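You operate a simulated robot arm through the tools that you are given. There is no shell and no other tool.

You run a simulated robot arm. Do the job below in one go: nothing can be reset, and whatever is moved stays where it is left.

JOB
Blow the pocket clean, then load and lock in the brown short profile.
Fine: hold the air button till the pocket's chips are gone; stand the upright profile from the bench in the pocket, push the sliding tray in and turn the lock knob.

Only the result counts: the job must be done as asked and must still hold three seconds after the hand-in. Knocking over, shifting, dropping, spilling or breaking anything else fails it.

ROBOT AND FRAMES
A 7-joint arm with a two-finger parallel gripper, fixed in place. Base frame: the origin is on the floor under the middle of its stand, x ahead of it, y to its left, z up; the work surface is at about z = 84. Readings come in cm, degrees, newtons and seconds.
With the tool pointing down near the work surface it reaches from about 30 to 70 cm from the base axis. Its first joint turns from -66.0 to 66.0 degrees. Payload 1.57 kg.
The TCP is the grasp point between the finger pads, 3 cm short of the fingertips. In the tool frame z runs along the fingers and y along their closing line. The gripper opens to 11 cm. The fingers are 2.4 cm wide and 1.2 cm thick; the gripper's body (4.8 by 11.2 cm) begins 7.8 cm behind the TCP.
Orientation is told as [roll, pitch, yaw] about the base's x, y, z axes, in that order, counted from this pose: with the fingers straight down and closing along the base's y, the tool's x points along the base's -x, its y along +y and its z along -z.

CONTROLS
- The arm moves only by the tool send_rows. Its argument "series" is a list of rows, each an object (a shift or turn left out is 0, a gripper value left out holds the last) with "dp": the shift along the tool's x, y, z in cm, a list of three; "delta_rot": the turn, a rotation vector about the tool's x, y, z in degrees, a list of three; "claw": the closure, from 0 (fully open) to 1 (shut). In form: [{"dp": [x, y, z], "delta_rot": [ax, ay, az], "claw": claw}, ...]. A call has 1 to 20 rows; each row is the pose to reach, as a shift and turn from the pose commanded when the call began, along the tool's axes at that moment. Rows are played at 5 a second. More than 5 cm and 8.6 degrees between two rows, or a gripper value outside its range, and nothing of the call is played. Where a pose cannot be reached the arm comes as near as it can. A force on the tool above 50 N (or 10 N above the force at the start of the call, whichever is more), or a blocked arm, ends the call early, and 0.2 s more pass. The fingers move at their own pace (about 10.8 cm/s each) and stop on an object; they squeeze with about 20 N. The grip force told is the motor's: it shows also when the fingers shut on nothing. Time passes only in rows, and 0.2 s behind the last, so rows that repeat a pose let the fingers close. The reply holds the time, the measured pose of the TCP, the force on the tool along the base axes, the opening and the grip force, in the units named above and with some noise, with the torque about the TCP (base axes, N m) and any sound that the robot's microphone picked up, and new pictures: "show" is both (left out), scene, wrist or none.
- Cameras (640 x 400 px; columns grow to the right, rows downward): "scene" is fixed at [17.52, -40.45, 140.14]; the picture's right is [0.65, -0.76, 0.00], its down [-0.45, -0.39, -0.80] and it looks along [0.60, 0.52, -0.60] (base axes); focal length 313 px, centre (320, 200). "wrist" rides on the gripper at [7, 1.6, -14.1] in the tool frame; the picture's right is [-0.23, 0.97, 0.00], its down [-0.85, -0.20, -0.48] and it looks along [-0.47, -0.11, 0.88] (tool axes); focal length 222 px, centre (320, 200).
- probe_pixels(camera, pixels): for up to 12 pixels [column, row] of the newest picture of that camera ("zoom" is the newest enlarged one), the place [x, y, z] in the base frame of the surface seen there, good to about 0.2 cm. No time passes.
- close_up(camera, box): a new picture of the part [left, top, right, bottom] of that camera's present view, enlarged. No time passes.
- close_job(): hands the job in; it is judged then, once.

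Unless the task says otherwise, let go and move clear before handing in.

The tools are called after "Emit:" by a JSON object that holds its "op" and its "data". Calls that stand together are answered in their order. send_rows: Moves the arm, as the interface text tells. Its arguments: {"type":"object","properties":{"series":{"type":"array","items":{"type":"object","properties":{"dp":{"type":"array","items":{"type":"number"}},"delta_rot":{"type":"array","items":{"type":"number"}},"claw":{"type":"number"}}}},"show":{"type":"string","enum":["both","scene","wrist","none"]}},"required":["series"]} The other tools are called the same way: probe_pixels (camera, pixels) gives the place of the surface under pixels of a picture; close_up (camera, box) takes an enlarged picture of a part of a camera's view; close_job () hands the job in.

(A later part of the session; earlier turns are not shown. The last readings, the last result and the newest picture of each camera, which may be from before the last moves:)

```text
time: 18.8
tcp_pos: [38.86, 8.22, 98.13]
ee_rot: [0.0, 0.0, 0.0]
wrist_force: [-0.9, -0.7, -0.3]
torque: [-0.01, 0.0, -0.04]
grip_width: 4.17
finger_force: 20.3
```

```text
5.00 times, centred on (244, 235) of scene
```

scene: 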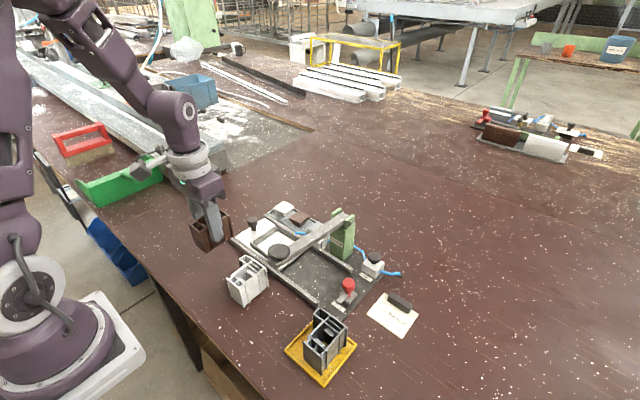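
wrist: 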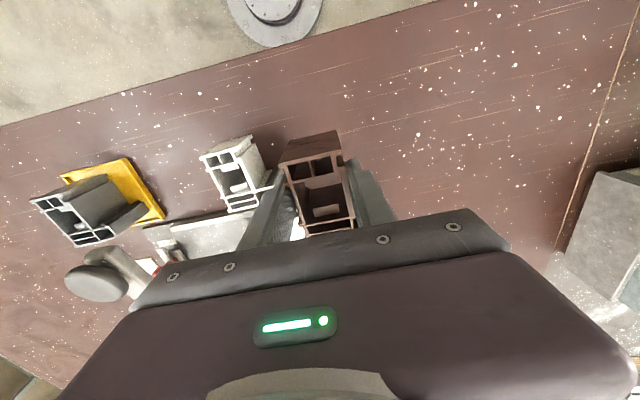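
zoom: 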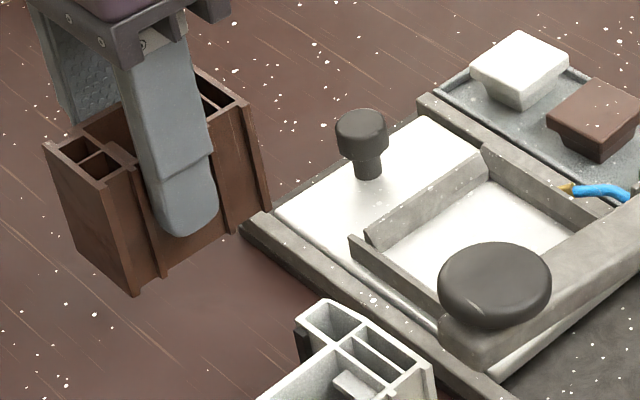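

The profile is held upright and clear of the bench. I'll carry it over the pocket, keeping its bottom at about z 92.7, above the handle and walls.

Emit:
{"op": "send_rows", "data": {"series": [{"dp": [-2.4, -1.3, 0]}, {"dp": [-4.8, -2.6, 0]}, {"dp": [-7.2, -3.9, 0]}, {"dp": [-9.6, -5.2, 0]}, {"dp": [-11.2, -6.0, 0]}, {"dp": [-12.11, -6.47, 0]}, {"dp": [-12.11, -6.47, 0]}], "show": "both"}}

Emit:
{"op": "close_up", "data": {"camera": "scene", "box": [220, 180, 348, 260]}}

```text
time: 20.4
tcp_pos: [51.03, 2.02, 98.12]
ee_rot: [0.0, -0.1, 0.0]
wrist_force: [-0.4, 0.3, -1.4]
torque: [0.01, 0.02, 0.01]
grip_width: 4.16
finger_force: 19.8
```

scene: 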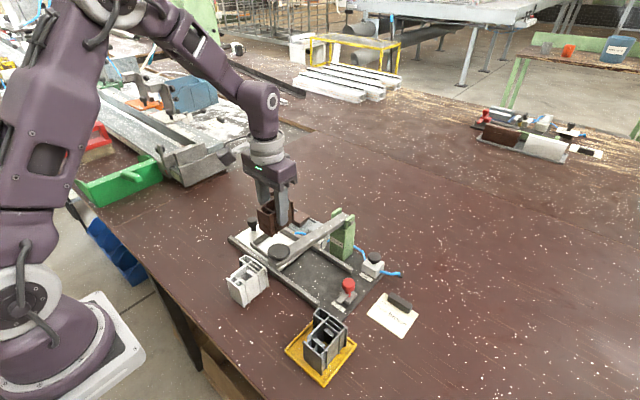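
wrist: 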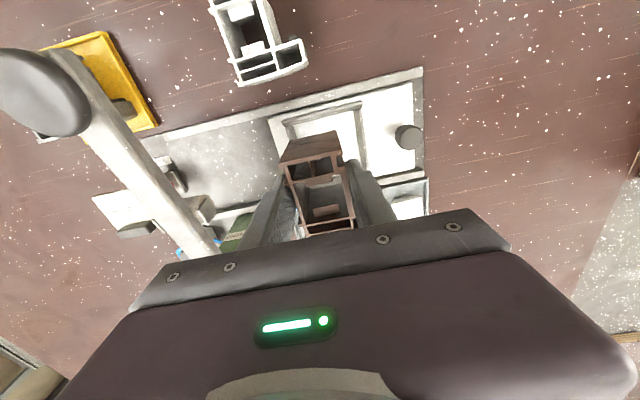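

```text
5.00 times, centred on (284, 220) of scene
```

zoom: 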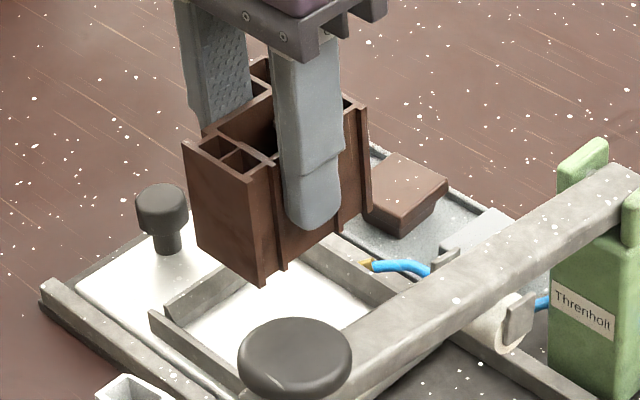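

The profile hangs above the pocket. I'll probe its lower corners and the pocket walls to compute the remaining offset.

Emit:
{"op": "probe_pixels", "data": {"camera": "zoom", "pixels": [[262, 278], [258, 279], [200, 247], [230, 264], [367, 205], [268, 277], [250, 180], [187, 148], [266, 172], [365, 108], [335, 232], [280, 268]]}}

Emit:
{"op": "close_up", "data": {"camera": "wrist", "box": [256, 90, 400, 180]}}

```text
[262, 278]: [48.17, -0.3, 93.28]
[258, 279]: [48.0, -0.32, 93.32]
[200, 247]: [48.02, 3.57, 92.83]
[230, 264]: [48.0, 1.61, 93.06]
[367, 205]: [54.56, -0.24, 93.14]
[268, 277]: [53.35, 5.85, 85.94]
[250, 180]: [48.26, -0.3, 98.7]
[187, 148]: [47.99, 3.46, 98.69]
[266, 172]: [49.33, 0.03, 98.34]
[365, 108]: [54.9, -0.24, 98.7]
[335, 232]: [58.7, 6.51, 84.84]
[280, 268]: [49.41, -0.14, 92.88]
```

```text
4.44 times, centred on (328, 135) of wrist
```

zoom: 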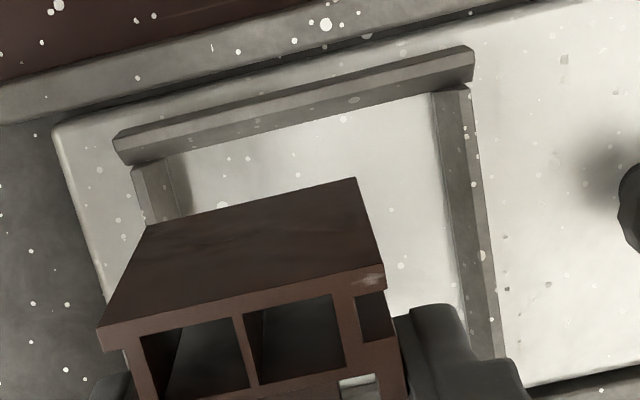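

Emit:
{"op": "probe_pixels", "data": {"camera": "zoom", "pixels": [[140, 185], [150, 185], [160, 185], [170, 175], [178, 175], [186, 175], [430, 120], [437, 120], [445, 120], [455, 120], [465, 120], [472, 120]]}}

Emit:
{"op": "probe_pixels", "data": {"camera": "zoom", "pixels": [[300, 85], [300, 95], [300, 105], [300, 112], [300, 120], [300, 128], [135, 200], [143, 200], [110, 320], [380, 270], [360, 183], [150, 230]]}}

```text
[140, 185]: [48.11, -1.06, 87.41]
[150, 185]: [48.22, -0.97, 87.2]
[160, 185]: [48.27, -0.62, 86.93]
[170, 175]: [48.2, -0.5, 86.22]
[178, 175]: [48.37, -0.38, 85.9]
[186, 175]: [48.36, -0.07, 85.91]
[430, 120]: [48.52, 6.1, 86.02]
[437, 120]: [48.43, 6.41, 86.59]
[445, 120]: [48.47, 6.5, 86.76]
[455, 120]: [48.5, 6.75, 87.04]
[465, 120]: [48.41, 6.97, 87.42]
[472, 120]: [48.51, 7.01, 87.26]
```

```text
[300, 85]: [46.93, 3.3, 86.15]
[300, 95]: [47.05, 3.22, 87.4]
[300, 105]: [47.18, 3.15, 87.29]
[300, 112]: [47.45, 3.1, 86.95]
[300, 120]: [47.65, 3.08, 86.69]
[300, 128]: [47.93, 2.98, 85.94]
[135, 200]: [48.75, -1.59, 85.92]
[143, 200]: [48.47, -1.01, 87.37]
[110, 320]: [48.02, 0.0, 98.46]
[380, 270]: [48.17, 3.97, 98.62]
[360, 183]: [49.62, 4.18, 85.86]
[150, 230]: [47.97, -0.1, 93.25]
```

The pocket's centre computes to about (51.4,2.94) and the held profile's to about (51.45,2.88), well within the clearance. I'll lower it to near the floor, watching the force.

Emit:
{"op": "send_rows", "data": {"series": [{"dp": [0.03, 0.05, 2]}, {"dp": [0.03, 0.05, 4]}, {"dp": [0.03, 0.05, 5]}, {"dp": [0.03, 0.05, 5.5]}, {"dp": [0.03, 0.05, 6.0]}, {"dp": [0.03, 0.05, 6.3]}, {"dp": [0.03, 0.05, 6.3]}], "show": "both"}}

Emit:
{"op": "close_up", "data": {"camera": "scene", "box": [230, 190, 326, 250]}}

```text
time: 22.0
tcp_pos: [50.89, 2.05, 91.74]
ee_rot: [0.0, 0.0, 0.0]
wrist_force: [-0.3, -0.5, -1.0]
torque: [0.01, -0.01, -0.04]
grip_width: 4.15
finger_force: 19.9
```

scene: 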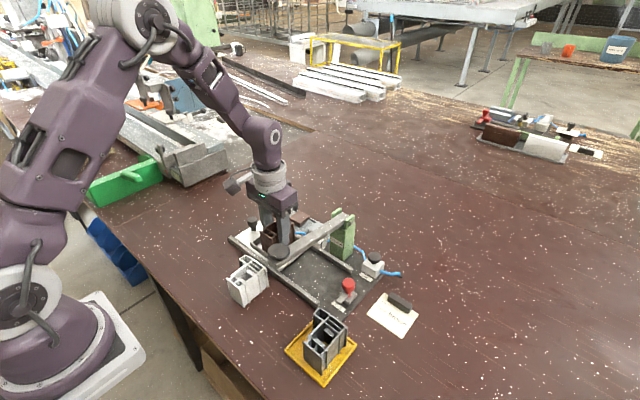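
wrist: 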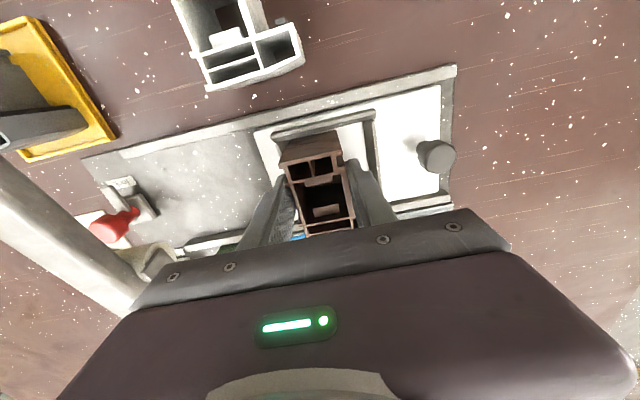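

```text
6.67 times, centred on (278, 220) of scene
```

zoom: 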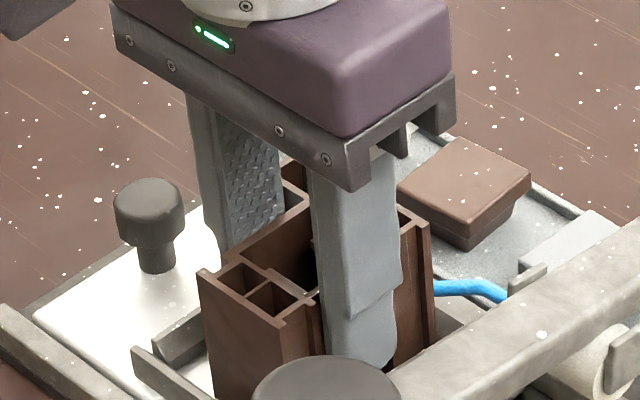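

The profile went into the pocket with no contact force; its bottom should be about 0.4 cm above the floor. I'll set it down in small steps.

Emit:
{"op": "send_rows", "data": {"series": [{"dp": [0, 0, 0.15]}, {"dp": [0, 0, 0.25]}, {"dp": [0, 0, 0.35]}, {"dp": [0, 0, 0.42]}, {"dp": [0, 0, 0.42]}], "show": "wrist"}}

Emit:
{"op": "close_up", "data": {"camera": "wrist", "box": [240, 80, 400, 180]}}

```text
time: 23.2
tcp_pos: [51.02, 1.94, 91.25]
ee_rot: [0.0, 0.0, 0.0]
wrist_force: [-0.3, -0.1, 0.8]
torque: [-0.06, 0.01, -0.01]
grip_width: 4.14
finger_force: 20.0
```

wrist: 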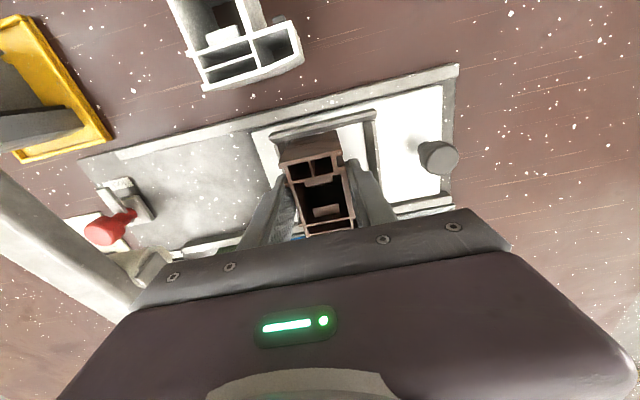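

```text
4.00 times, centred on (320, 130) of wrist
```

zoom: 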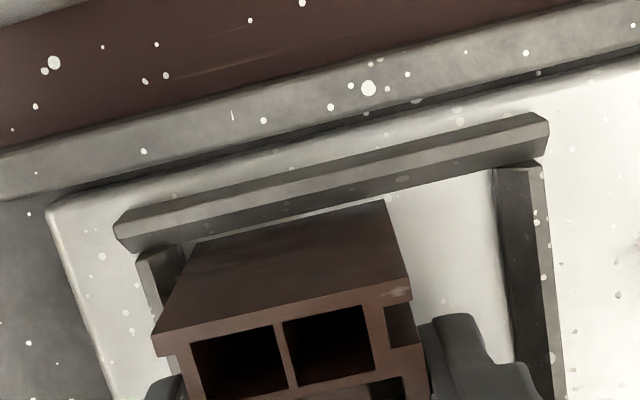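

The force has turned slightly positive (0.8 N, from -1 N), so the profile is touching the floor, inside the walls. I'll press 0.1 cm more and then open the fingers.

Emit:
{"op": "send_rows", "data": {"series": [{"dp": [0, 0, 0.1]}, {"dp": [0, 0, 0.1]}, {"dp": [0, 0, 0.1]}], "show": "none"}}

```text
time: 24.0
tcp_pos: [50.86, 1.99, 91.09]
ee_rot: [0.1, -0.1, 0.0]
wrist_force: [0.2, 0.5, 19.4]
torque: [-0.03, -0.06, -0.02]
grip_width: 4.16
finger_force: 20.3
```

19.4 N shows the profile is firmly on the floor. I'll ease the pressure off slightly, open the fingers and lift away.

Emit:
{"op": "send_rows", "data": {"series": [{"dp": [0, 0, -0.08]}, {"dp": [0, 0, -0.08], "claw": 0.55}, {"dp": [0, 0, -0.08], "claw": 0.5}, {"dp": [0, 0, -0.08], "claw": 0.47}, {"dp": [0, 0, -0.08], "claw": 0.47}], "show": "both"}}

Emit:
{"op": "close_up", "data": {"camera": "wrist", "box": [240, 80, 400, 180]}}

```text
time: 25.2
tcp_pos: [50.91, 2.05, 91.37]
ee_rot: [0.1, 0.0, 0.0]
wrist_force: [-0.3, -0.4, -0.6]
torque: [0.03, -0.02, -0.01]
grip_width: 5.81
finger_force: 0.1
```

scene: 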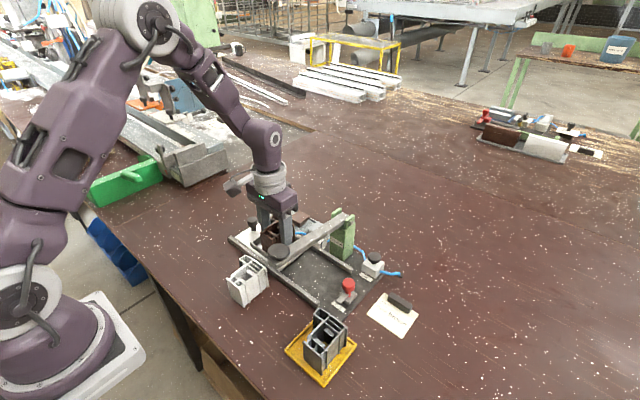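
wrist: 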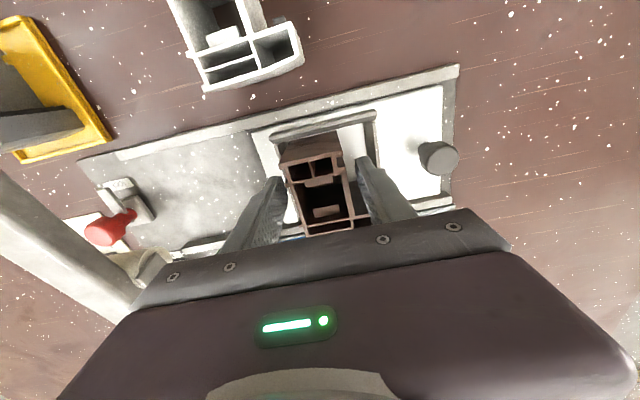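

```text
4.00 times, centred on (320, 130) of wrist
```

zoom: 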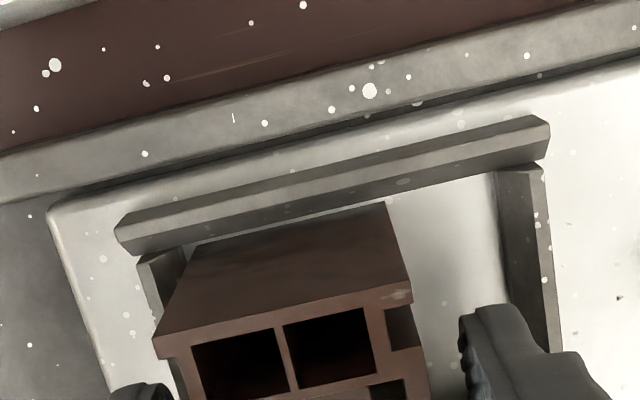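

The profile stands free inside the pocket walls. I'll lift straight up and look at the whole setup.

Emit:
{"op": "send_rows", "data": {"series": [{"dp": [0, 0, -2]}, {"dp": [0, 0, -5]}, {"dp": [0, 0, -9]}, {"dp": [0, 0, -13]}, {"dp": [0, 0, -17]}, {"dp": [0, 4, -20]}, {"dp": [0, 8, -22]}, {"dp": [3, 10, -22]}, {"dp": [3, 10, -22]}], "show": "both"}}

Emit:
{"op": "close_up", "data": {"camera": "scene", "box": [220, 190, 380, 290]}}

Emit:
{"op": "close_up", "data": {"camera": "wrist", "box": [180, 60, 400, 200]}}

```text
time: 27.2
tcp_pos: [48.15, 12.0, 113.3]
ee_rot: [0.0, 0.0, 0.0]
wrist_force: [0.0, 0.4, -0.3]
torque: [0.0, 0.01, 0.01]
grip_width: 5.83
finger_force: 0.1
```

scene: 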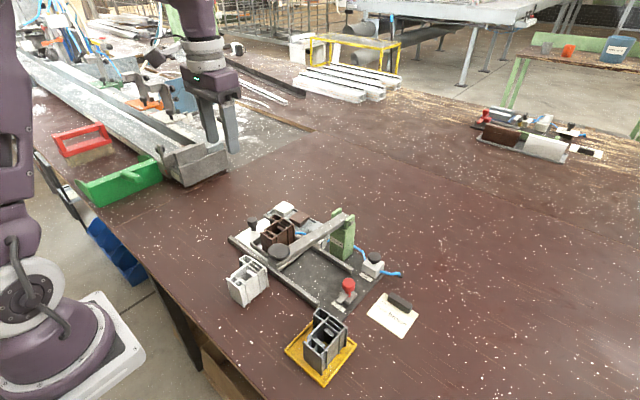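
wrist: 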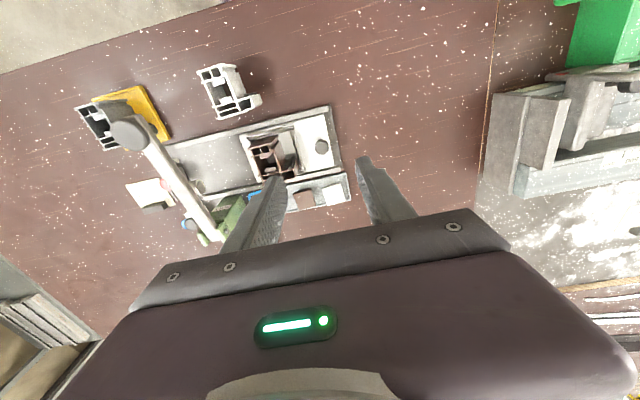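

```text
4.00 times, centred on (300, 240) of scene
```

zoom: 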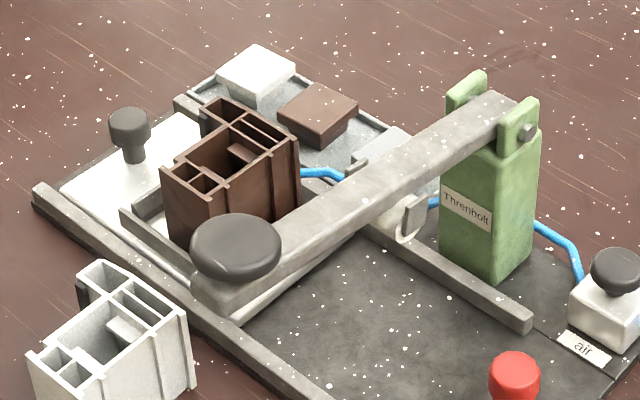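

```text
2.86 times, centred on (290, 130) of wrist
```

zoom: 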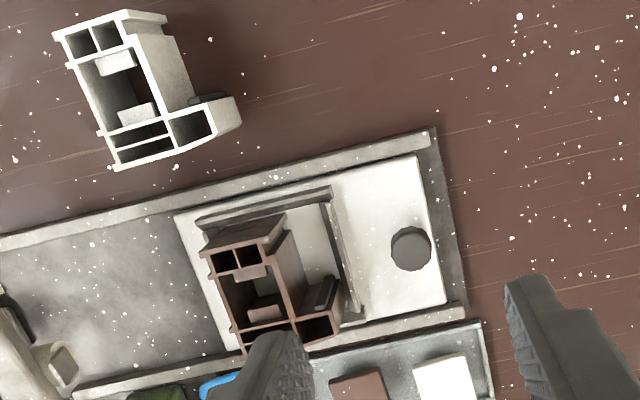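

The profile stands in the pocket. I'll probe its top height against the presser under the lever, and measure the handle and tray edges before pushing.

Emit:
{"op": "probe_pixels", "data": {"camera": "wrist", "pixels": [[321, 146], [314, 146], [328, 147], [321, 140], [321, 152], [250, 148], [262, 134], [297, 166], [241, 137], [336, 160], [330, 105], [327, 112]]}}

Emit:
{"op": "close_up", "data": {"camera": "scene", "box": [290, 215, 354, 255]}}

```text
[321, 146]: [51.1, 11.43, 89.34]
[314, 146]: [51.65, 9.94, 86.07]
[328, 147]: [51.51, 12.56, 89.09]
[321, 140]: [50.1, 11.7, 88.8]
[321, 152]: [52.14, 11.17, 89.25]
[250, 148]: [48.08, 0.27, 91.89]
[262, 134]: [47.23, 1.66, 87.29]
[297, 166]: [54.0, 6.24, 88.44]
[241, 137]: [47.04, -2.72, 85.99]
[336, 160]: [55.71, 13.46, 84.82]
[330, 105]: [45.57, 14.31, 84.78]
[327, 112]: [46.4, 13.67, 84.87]
```

```text
10.00 times, centred on (322, 235) of scene
```

zoom: 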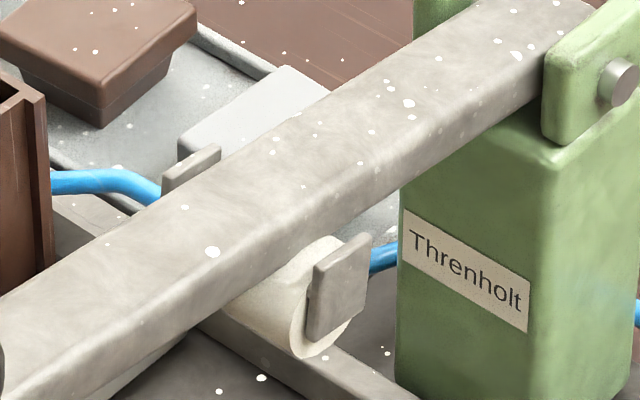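

Emit:
{"op": "probe_pixels", "data": {"camera": "zoom", "pixels": [[310, 350], [300, 340], [265, 320], [240, 305], [335, 310], [330, 260], [300, 265], [215, 165], [200, 300], [420, 170], [100, 330], [30, 380]]}}

Emit:
{"op": "close_up", "data": {"camera": "wrist", "box": [290, 100, 370, 180]}}

```text
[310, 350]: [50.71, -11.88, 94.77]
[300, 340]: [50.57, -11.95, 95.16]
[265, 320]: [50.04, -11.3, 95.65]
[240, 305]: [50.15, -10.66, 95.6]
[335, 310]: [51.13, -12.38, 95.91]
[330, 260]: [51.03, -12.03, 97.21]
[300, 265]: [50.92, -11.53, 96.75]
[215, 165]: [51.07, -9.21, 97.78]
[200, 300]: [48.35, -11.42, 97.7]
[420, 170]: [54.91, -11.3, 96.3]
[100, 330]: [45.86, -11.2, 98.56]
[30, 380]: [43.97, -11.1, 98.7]
```

```text
5.00 times, centred on (330, 140) of wrist
```

zoom: 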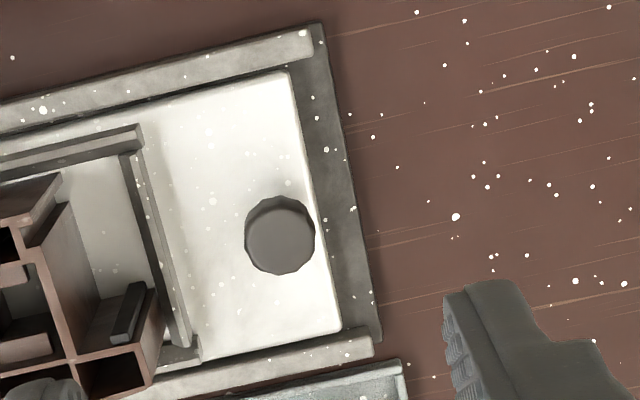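

The roller bottom is at z≈94.7 and the profile top at z≈92, so it will pass under. The tray handle is at about (51.2,11.4) with radius 1.2; I'll close the fingers and go down on its +y side.

Emit:
{"op": "send_rows", "data": {"series": [{"dp": [-1.5, 1.5, 2], "claw": 1}, {"dp": [-3.17, 3.1, 5], "claw": 1}, {"dp": [-3.17, 3.1, 9], "claw": 1}, {"dp": [-3.17, 3.1, 13], "claw": 1}, {"dp": [-3.17, 3.1, 16], "claw": 1}, {"dp": [-3.17, 3.1, 18], "claw": 1}, {"dp": [-3.17, 3.1, 18], "claw": 1}], "show": "both"}}

Emit:
{"op": "close_up", "data": {"camera": "scene", "box": [200, 180, 328, 260]}}

```text
time: 28.8
tcp_pos: [51.05, 14.95, 95.37]
ee_rot: [0.0, 0.0, 0.0]
wrist_force: [-0.3, 0.0, 0.4]
torque: [-0.01, 0.05, 0.01]
grip_width: 0.0
finger_force: 20.0
```

scene: 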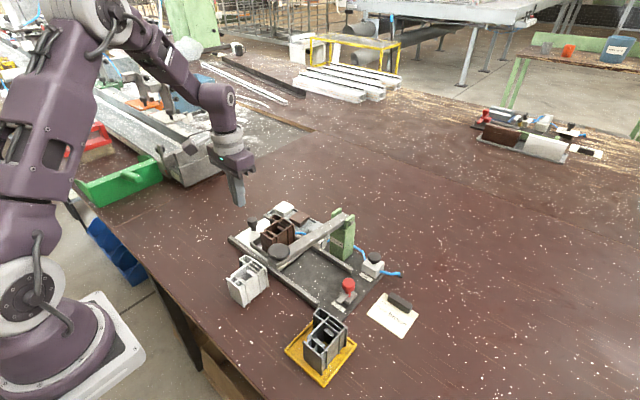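
wrist: 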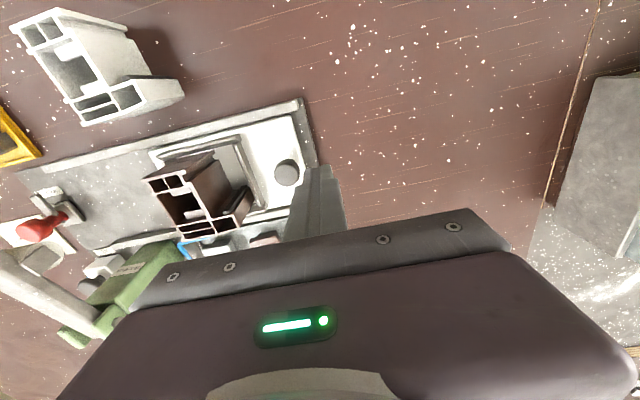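

```text
5.00 times, centred on (264, 220) of scene
```

zoom: 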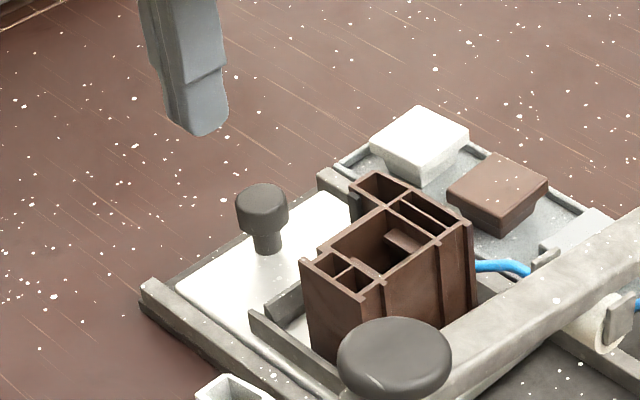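

The fingers are at y≈15, clear of the handle's edge at y≈12.6. I'll go down so the tips are at z≈87, then approach the handle slowly.

Emit:
{"op": "send_rows", "data": {"series": [{"dp": [0, 0, 2]}, {"dp": [0, 0, 4]}, {"dp": [0, 0, 5.2]}, {"dp": [0, -0.5, 5.2]}, {"dp": [0, -0.9, 5.2]}, {"dp": [0, -1.2, 5.2]}, {"dp": [0, -1.2, 5.2]}], "show": "both"}}

Emit:
{"op": "close_up", "data": {"camera": "scene", "box": [200, 180, 328, 260]}}

```text
time: 30.4
tcp_pos: [51.18, 13.87, 90.03]
ee_rot: [0.0, 0.1, 0.0]
wrist_force: [0.3, -0.8, -0.5]
torque: [0.0, 0.0, -0.02]
grip_width: 0.02
finger_force: 20.0
```

scene: 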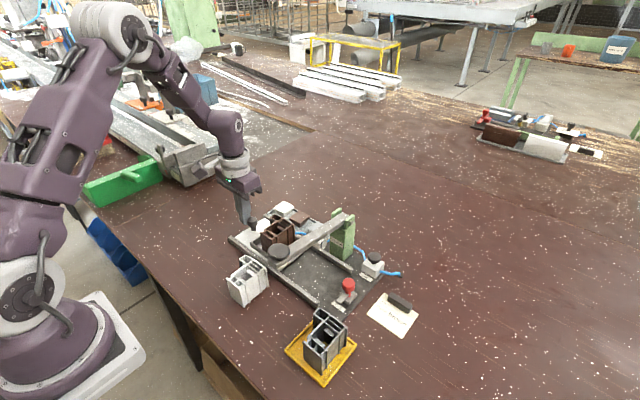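
wrist: 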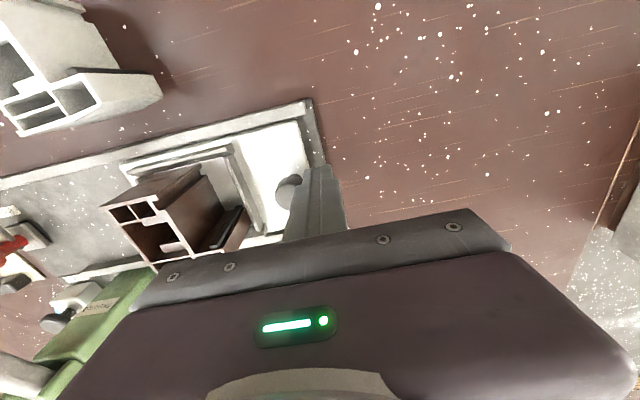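

```text
5.00 times, centred on (264, 220) of scene
```

zoom: 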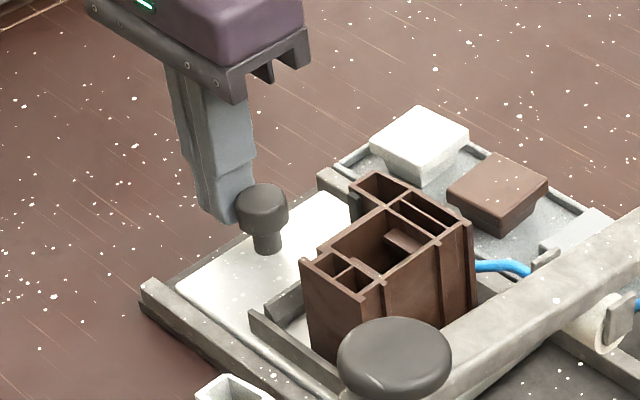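

The fingers are right beside the handle with no side force yet. I'll push in -y slowly for about 3 cm and check the force and tray motion.

Emit:
{"op": "send_rows", "data": {"series": [{"dp": [0, -0.4, 0]}, {"dp": [0, -0.8, 0]}, {"dp": [0, -1.3, 0]}, {"dp": [0, -1.9, 0]}, {"dp": [0, -2.5, 0]}, {"dp": [0, -3.0, 0]}, {"dp": [0, -3.3, 0]}], "show": "both"}}

Emit:
{"op": "close_up", "data": {"camera": "scene", "box": [200, 180, 328, 260]}}

```text
time: 32.0
tcp_pos: [51.05, 10.58, 90.08]
ee_rot: [0.0, 0.0, -0.1]
wrist_force: [0.1, 1.0, 0.5]
torque: [0.03, 0.01, 0.03]
grip_width: 0.0
finger_force: 20.1
```

scene: 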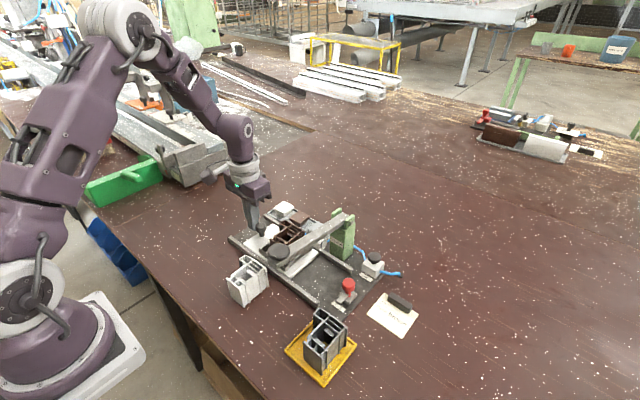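
wrist: 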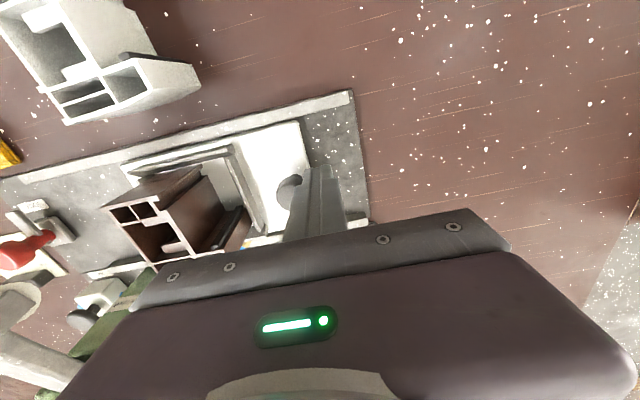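

```text
5.00 times, centred on (264, 220) of scene
```

zoom: 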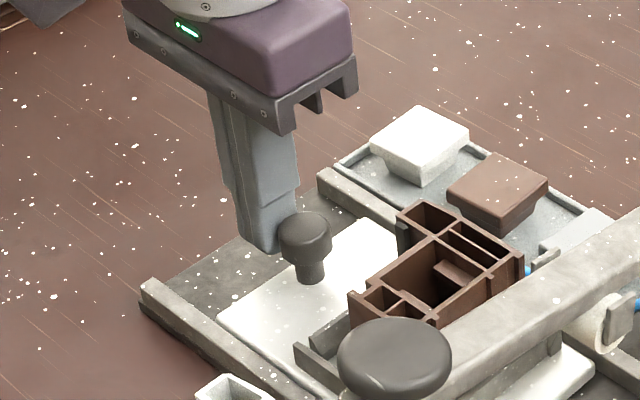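

The tray with the profile slid about 3 cm with only about 1 N, and the profile is still upright. I'll continue pushing another 6 cm.

Emit:
{"op": "send_rows", "data": {"series": [{"dp": [0, -0.4, 0]}, {"dp": [0, -1.0, 0]}, {"dp": [0, -1.7, 0]}, {"dp": [0, -2.4, 0]}, {"dp": [0, -3.1, 0]}, {"dp": [0, -3.8, 0]}, {"dp": [0, -4.5, 0]}, {"dp": [0, -5.2, 0]}, {"dp": [0, -5.7, 0]}, {"dp": [0, -6.0, 0]}], "show": "both"}}

Emit:
{"op": "close_up", "data": {"camera": "scene", "box": [230, 200, 390, 300]}}

```text
time: 34.2
tcp_pos: [50.99, 4.58, 90.03]
ee_rot: [0.0, 0.0, 0.0]
wrist_force: [0.5, 1.1, 1.3]
torque: [0.01, -0.02, -0.01]
grip_width: 0.02
finger_force: 20.3
```

scene: 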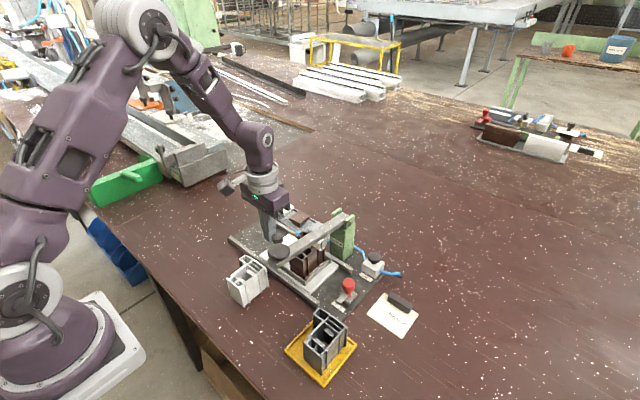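
wrist: 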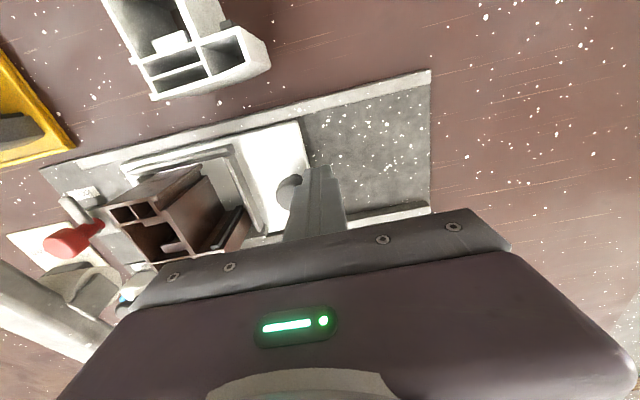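

```text
4.00 times, centred on (310, 250) of scene
```

zoom: 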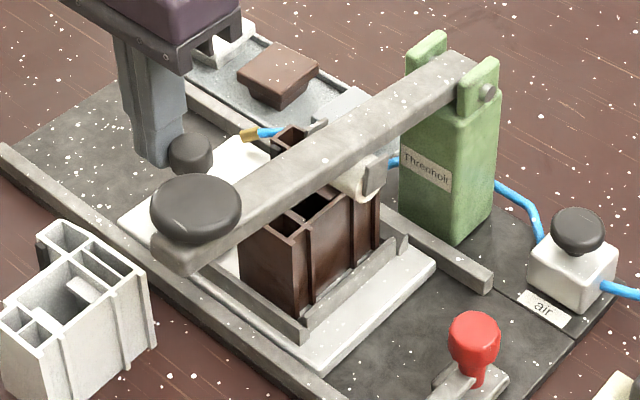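

The profile is passing under the lever without touching. I'll continue pushing in, slower, until I feel a stop.

Emit:
{"op": "send_rows", "data": {"series": [{"dp": [0, -0.4, 0]}, {"dp": [0, -0.9, 0]}, {"dp": [0, -1.4, 0]}, {"dp": [0, -1.9, 0]}, {"dp": [0, -2.4, 0]}, {"dp": [0, -2.8, 0]}, {"dp": [0, -3.1, 0]}], "show": "both"}}

Emit:
{"op": "close_up", "data": {"camera": "scene", "box": [230, 200, 390, 300]}}

```text
time: 35.8
tcp_pos: [51.04, 1.38, 90.13]
ee_rot: [-0.1, 0.0, -0.1]
wrist_force: [-0.3, 0.2, -1.1]
torque: [0.03, -0.04, 0.01]
grip_width: 0.0
finger_force: 20.5
```

scene: 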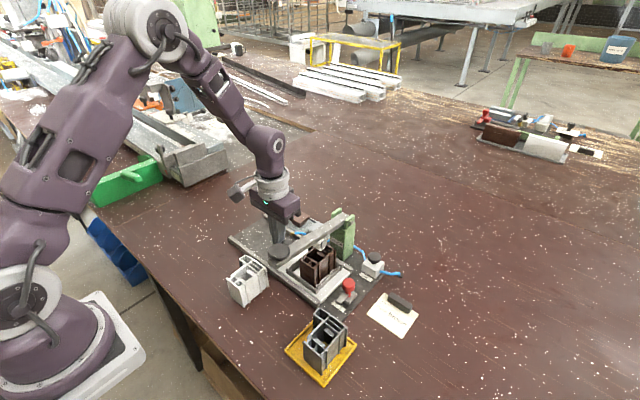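
wrist: 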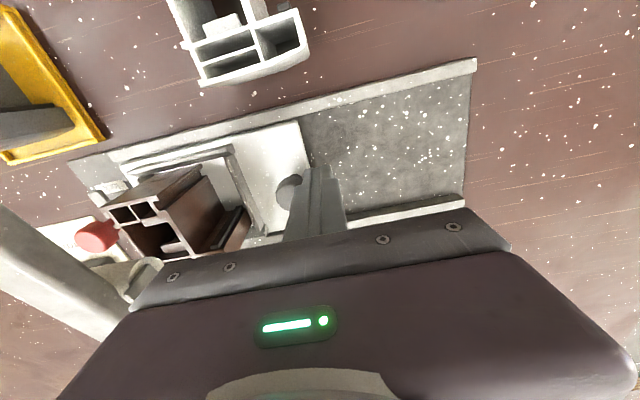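

```text
4.00 times, centred on (310, 250) of scene
```

zoom: 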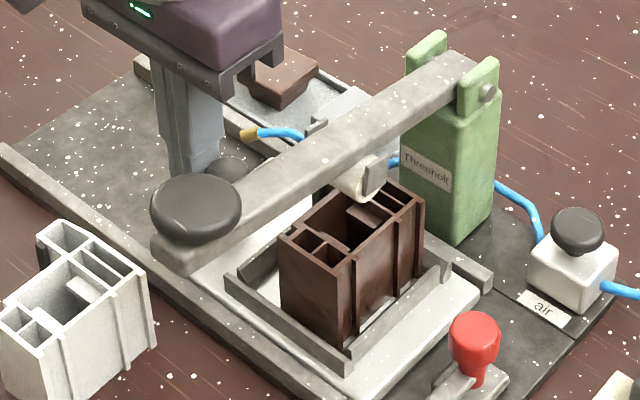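

The tray's front edge is getting near the lock (red knob at (345,285)). I'll look closer at the gap between tray and lock.

Emit:
{"op": "close_up", "data": {"camera": "scene", "box": [310, 260, 390, 310]}}

Emit:
{"op": "close_up", "data": {"camera": "wrist", "box": [60, 150, 220, 250]}}

```text
8.00 times, centred on (350, 285) of scene
```

zoom: 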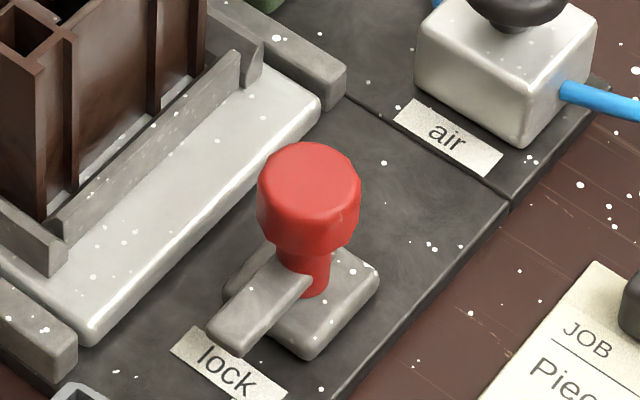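

```text
4.00 times, centred on (140, 200) of wrist
```

zoom: 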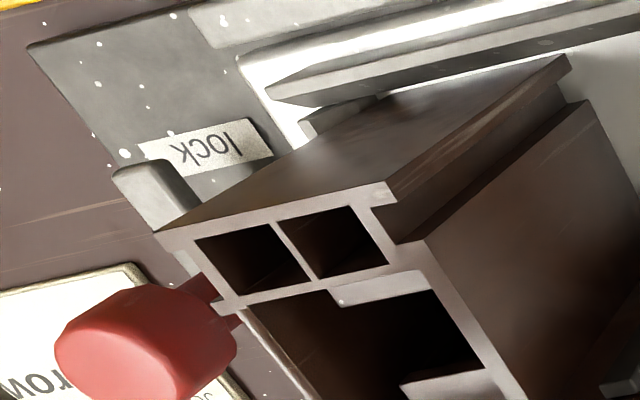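

Emit:
{"op": "close_up", "data": {"camera": "scene", "box": [310, 260, 390, 310]}}

Emit:
{"op": "probe_pixels", "data": {"camera": "zoom", "pixels": [[210, 200], [150, 270], [90, 330], [310, 95], [235, 285], [225, 335], [240, 345], [210, 325], [310, 180], [310, 345], [365, 275], [275, 250]]}}

Emit:
{"op": "probe_pixels", "data": {"camera": "zoom", "pixels": [[260, 290], [300, 290], [65, 370], [60, 310], [270, 165], [345, 175], [310, 155], [310, 215], [180, 340], [340, 85], [280, 380], [315, 330]]}}

```text
8.00 times, centred on (350, 285) of scene
```

zoom: 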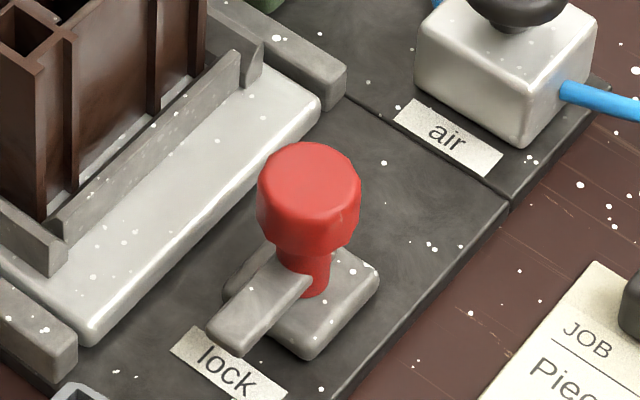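

```text
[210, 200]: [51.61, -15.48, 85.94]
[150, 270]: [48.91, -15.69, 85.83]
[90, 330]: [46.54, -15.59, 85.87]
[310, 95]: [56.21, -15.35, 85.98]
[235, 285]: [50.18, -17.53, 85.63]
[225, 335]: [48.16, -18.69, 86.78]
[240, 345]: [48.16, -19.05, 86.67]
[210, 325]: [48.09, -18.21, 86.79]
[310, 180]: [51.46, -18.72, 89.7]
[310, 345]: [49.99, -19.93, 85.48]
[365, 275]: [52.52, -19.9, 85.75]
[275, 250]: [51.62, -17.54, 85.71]
```

```text
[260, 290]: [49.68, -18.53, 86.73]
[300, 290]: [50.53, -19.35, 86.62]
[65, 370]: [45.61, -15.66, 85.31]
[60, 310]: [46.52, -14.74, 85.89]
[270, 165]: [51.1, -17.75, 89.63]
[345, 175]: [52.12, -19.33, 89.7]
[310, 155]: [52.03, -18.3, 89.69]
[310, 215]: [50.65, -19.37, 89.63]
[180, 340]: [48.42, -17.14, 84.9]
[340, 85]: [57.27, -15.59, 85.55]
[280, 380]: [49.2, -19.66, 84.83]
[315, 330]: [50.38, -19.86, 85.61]
```

The tray's leading edge is at y≈-15.6 and the lock's base block starts at y≈-17.5. I'll push on in small steps until the force rises.

Emit:
{"op": "send_rows", "data": {"series": [{"dp": [0, -0.2, 0]}, {"dp": [0, -0.4, 0]}, {"dp": [0, -0.6, 0]}, {"dp": [0, -0.7, 0]}, {"dp": [0, -0.7, 0]}], "show": "scene"}}

Emit:
{"op": "close_up", "data": {"camera": "scene", "box": [310, 260, 390, 310]}}

Emit:
{"op": "probe_pixels", "data": {"camera": "zoom", "pixels": [[210, 200], [150, 270], [160, 285], [90, 330], [220, 215], [310, 95]]}}

```text
time: 37.0
tcp_pos: [50.98, 0.8, 90.13]
ee_rot: [0.1, 0.0, 0.0]
wrist_force: [-1.7, 6.6, -0.4]
torque: [0.16, 0.01, 0.0]
grip_width: 0.01
finger_force: 19.6
```

scene: 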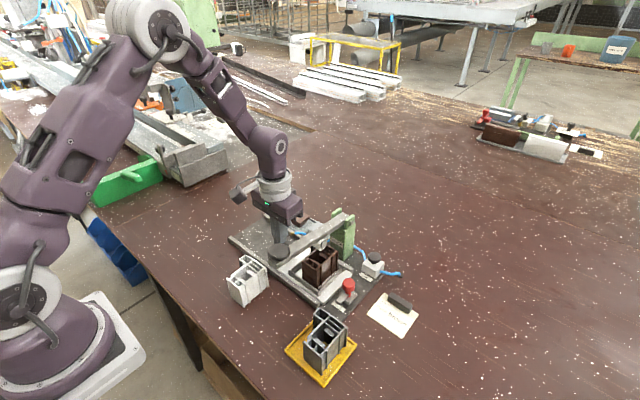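

```text
8.00 times, centred on (350, 285) of scene
```

zoom: 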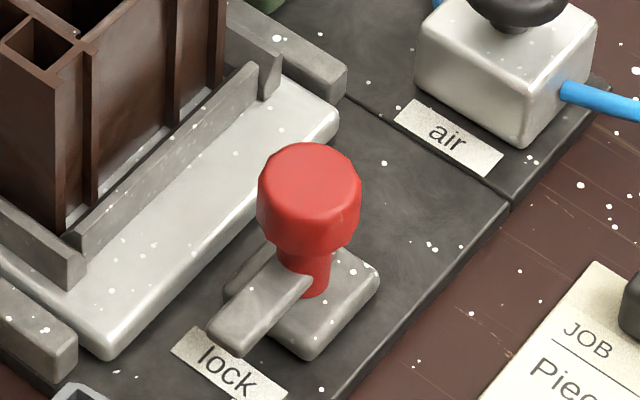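

```text
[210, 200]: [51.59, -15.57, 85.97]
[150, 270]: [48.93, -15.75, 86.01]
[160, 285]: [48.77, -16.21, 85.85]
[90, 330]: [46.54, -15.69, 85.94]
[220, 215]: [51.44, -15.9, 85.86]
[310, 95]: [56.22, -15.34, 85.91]
```

The side force rose to 6.6 N, which suggests a stop. I'll push a little more to confirm it is fully in.

Emit:
{"op": "send_rows", "data": {"series": [{"dp": [0, -0.1, 0]}, {"dp": [0, -0.15, 0]}, {"dp": [0, -0.15, 0]}], "show": "scene"}}

Emit:
{"op": "close_up", "data": {"camera": "scene", "box": [310, 260, 390, 310]}}

```text
time: 37.8
tcp_pos: [51.17, 0.68, 90.1]
ee_rot: [0.1, 0.0, 0.0]
wrist_force: [-3.3, 20.3, 1.1]
torque: [0.44, 0.1, 0.02]
grip_width: 0.0
finger_force: 19.9
```

scene: 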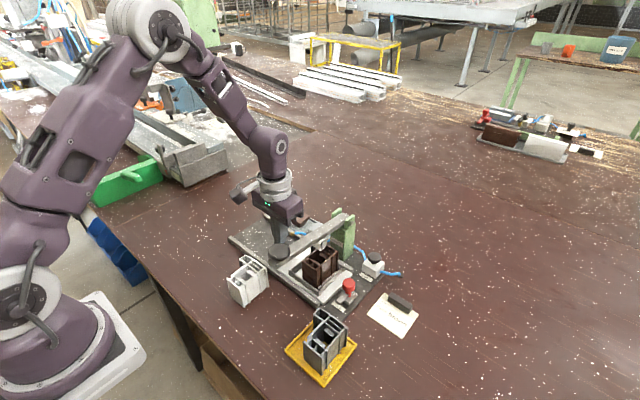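

```text
8.00 times, centred on (350, 285) of scene
```

zoom: 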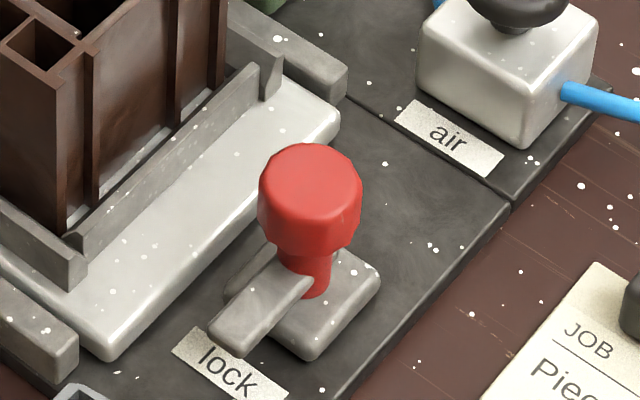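

The force jumped to 20 N with no more travel, so the tray is against its stop; I won't push harder since the fixture could slide. I'll back off in +y and lift clear.

Emit:
{"op": "send_rows", "data": {"series": [{"dp": [0, 0.3, 0]}, {"dp": [0, 0.9, 0]}, {"dp": [0, 1.2, -3]}, {"dp": [0, 1.2, -7]}, {"dp": [0, 1.2, -11]}, {"dp": [0, 1.2, -15]}, {"dp": [0, 1.2, -19]}, {"dp": [0, 1.2, -23]}, {"dp": [0, 1.2, -23]}], "show": "both"}}

Emit:
{"op": "close_up", "data": {"camera": "scene", "box": [230, 200, 390, 300]}}

Emit:
{"op": "close_up", "data": {"camera": "scene", "box": [310, 260, 390, 310]}}

```text
time: 39.8
tcp_pos: [51.02, 1.83, 113.14]
ee_rot: [0.0, 0.1, 0.0]
wrist_force: [-0.6, 0.2, -0.1]
torque: [-0.02, 0.01, 0.0]
grip_width: 0.0
finger_force: 20.1
```

scene: 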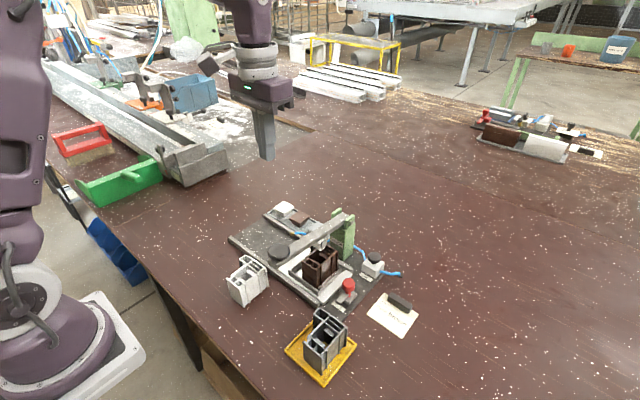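
wrist: 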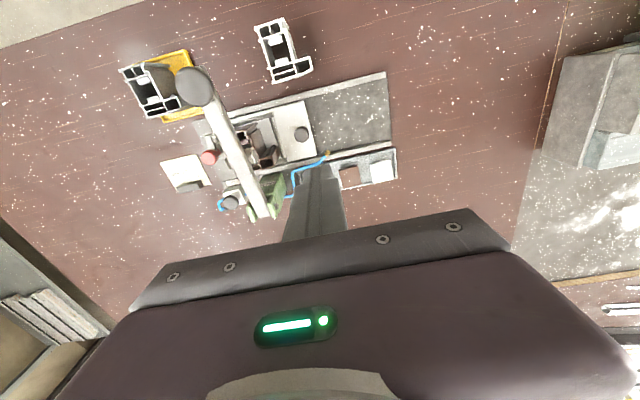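

```text
4.00 times, centred on (310, 250) of scene
```

zoom: 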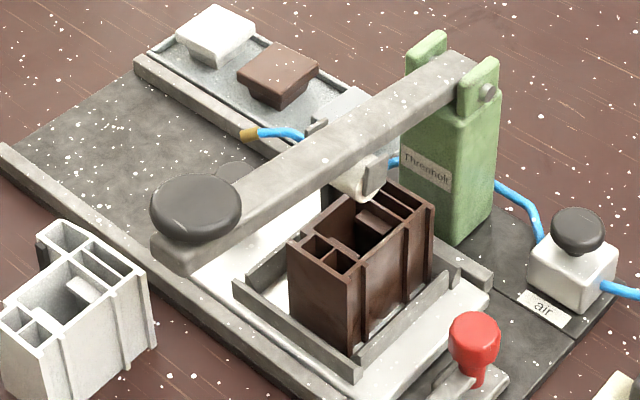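

```text
8.00 times, centred on (350, 285) of scene
```

zoom: 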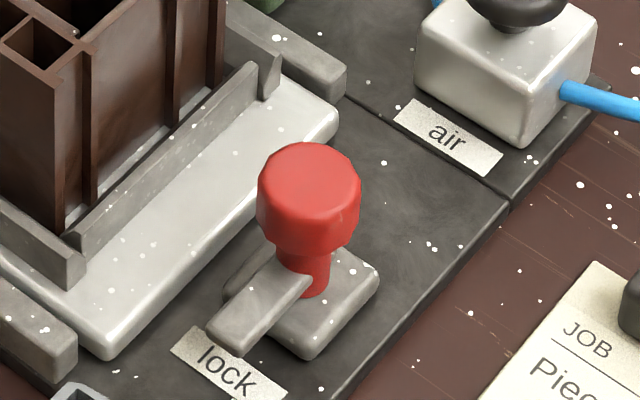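

After backing off, the fixture returned to its exact place and the tray stayed in (its edge is still at the same spot). Next I'll open the fingers and move to view the red lock knob from above.

Emit:
{"op": "send_rows", "data": {"series": [{"dp": [1, -4, 0], "claw": 0.4}, {"dp": [2, -8, 0], "claw": 0.4}, {"dp": [3, -12, 0], "claw": 0.4}, {"dp": [4, -16, 0], "claw": 0.4}, {"dp": [5.5, -20.0, 2], "claw": 0.4}, {"dp": [6.5, -20.5, 5], "claw": 0.4}, {"dp": [6.5, -20.5, 5], "claw": 0.4}], "show": "both"}}

Emit:
{"op": "close_up", "data": {"camera": "wrist", "box": [260, 120, 380, 200]}}

```text
time: 41.4
tcp_pos: [44.68, -18.73, 107.92]
ee_rot: [0.1, 0.0, 0.0]
wrist_force: [0.0, 0.9, 0.3]
torque: [-0.01, 0.0, -0.01]
grip_width: 6.61
finger_force: 0.0
```

scene: 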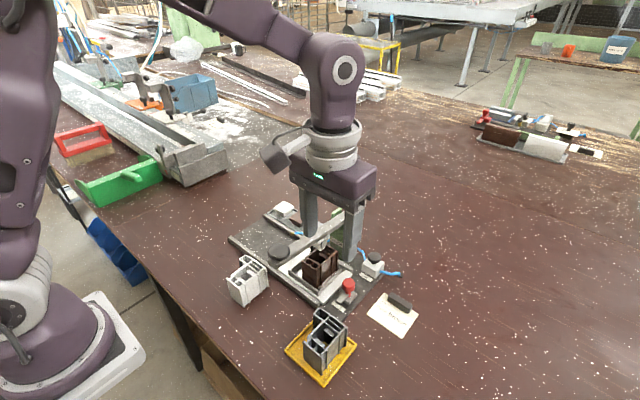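
wrist: 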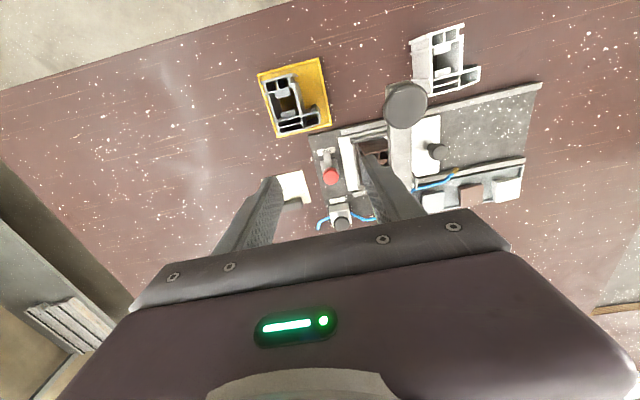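

```text
5.00 times, centred on (320, 160) of wrist
```

zoom: 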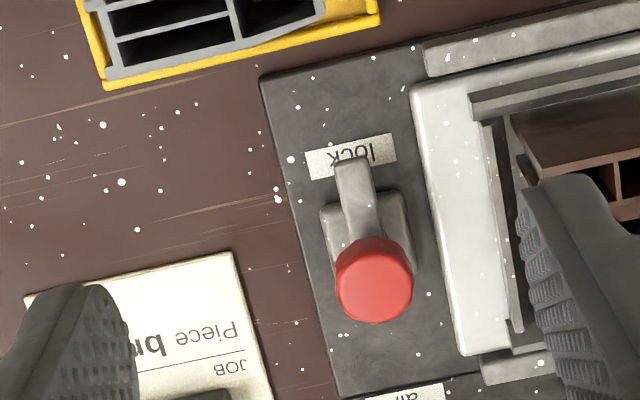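

Emit:
{"op": "probe_pixels", "data": {"camera": "zoom", "pixels": [[375, 285], [342, 285], [408, 280], [370, 255], [378, 318], [355, 165], [345, 168], [370, 168], [350, 205], [378, 205], [360, 160], [425, 200]]}}

Emit:
{"op": "close_up", "data": {"camera": "wrist", "box": [308, 144, 356, 192]}}

```text
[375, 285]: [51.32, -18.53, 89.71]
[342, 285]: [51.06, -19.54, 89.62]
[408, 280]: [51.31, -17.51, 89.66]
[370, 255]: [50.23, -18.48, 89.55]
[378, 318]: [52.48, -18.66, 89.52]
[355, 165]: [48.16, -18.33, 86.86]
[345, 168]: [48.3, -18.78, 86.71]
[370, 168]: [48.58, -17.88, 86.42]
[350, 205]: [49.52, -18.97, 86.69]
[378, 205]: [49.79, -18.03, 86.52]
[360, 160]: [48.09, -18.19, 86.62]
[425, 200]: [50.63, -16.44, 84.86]
```

```text
8.33 times, centred on (332, 168) of wrist
```

zoom: 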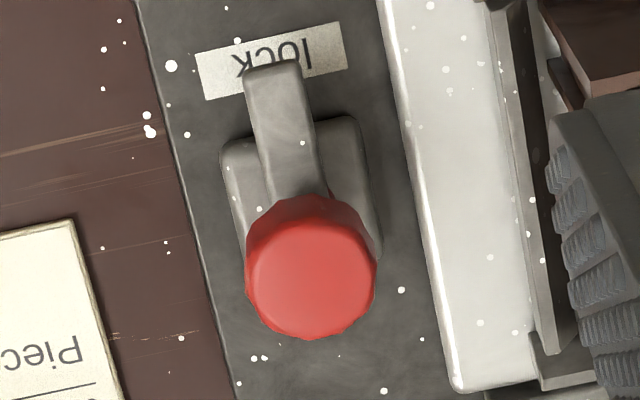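

The knob centre is about (51.35,-18.6), top z 89.7, and its bar now points to -x; to lock, it must swing over the tray towards +y (clockwise from above). I'll move above the knob and pre-turn the tool so the whole turn has room, checking the yaw is reachable.

Emit:
{"op": "send_rows", "data": {"series": [{"dp": [-2.2, 0.03, 0], "delta_rot": [0, 0, -8]}, {"dp": [-4.4, 0.06, 0], "delta_rot": [0, 0, -16]}, {"dp": [-6.65, 0.09, 0], "delta_rot": [0, 0, -24]}, {"dp": [-6.65, 0.09, 0], "delta_rot": [0, 0, -32]}, {"dp": [-6.65, 0.09, 0], "delta_rot": [0, 0, -40]}, {"dp": [-6.65, 0.09, 0], "delta_rot": [0, 0, -48]}, {"dp": [-6.65, 0.09, 0], "delta_rot": [0, 0, -56]}, {"dp": [-6.65, 0.09, 0], "delta_rot": [0, 0, -64]}, {"dp": [-6.65, 0.09, 0], "delta_rot": [0, 0, -72]}, {"dp": [-6.65, 0.09, 0], "delta_rot": [0, 0, -80]}, {"dp": [-6.65, 0.09, 0], "delta_rot": [0, 0, -88]}, {"dp": [-6.65, 0.09, 0], "delta_rot": [0, 0, -90]}, {"dp": [-6.65, 0.09, 0], "delta_rot": [0, 0, -90]}], "show": "both"}}

```text
time: 44.2
tcp_pos: [51.23, -18.56, 107.92]
ee_rot: [0.1, 0.1, 90.0]
wrist_force: [-0.2, 0.2, -0.7]
torque: [0.02, 0.04, -0.01]
grip_width: 6.6
finger_force: 0.0
```

scene: 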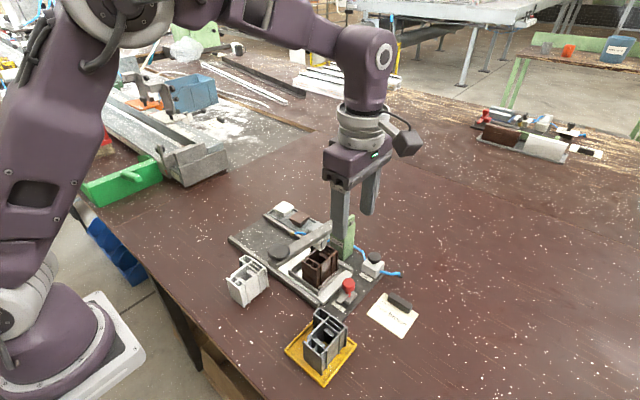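
wrist: 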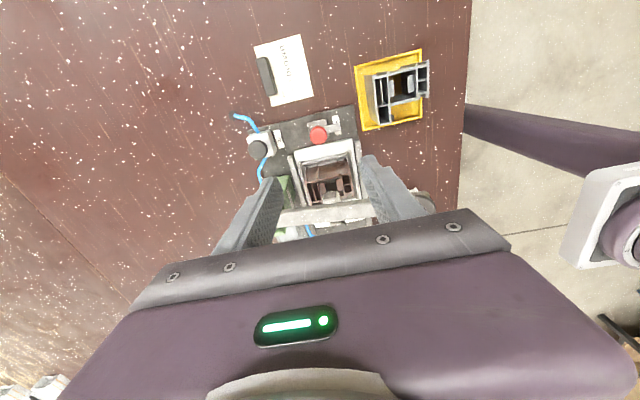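

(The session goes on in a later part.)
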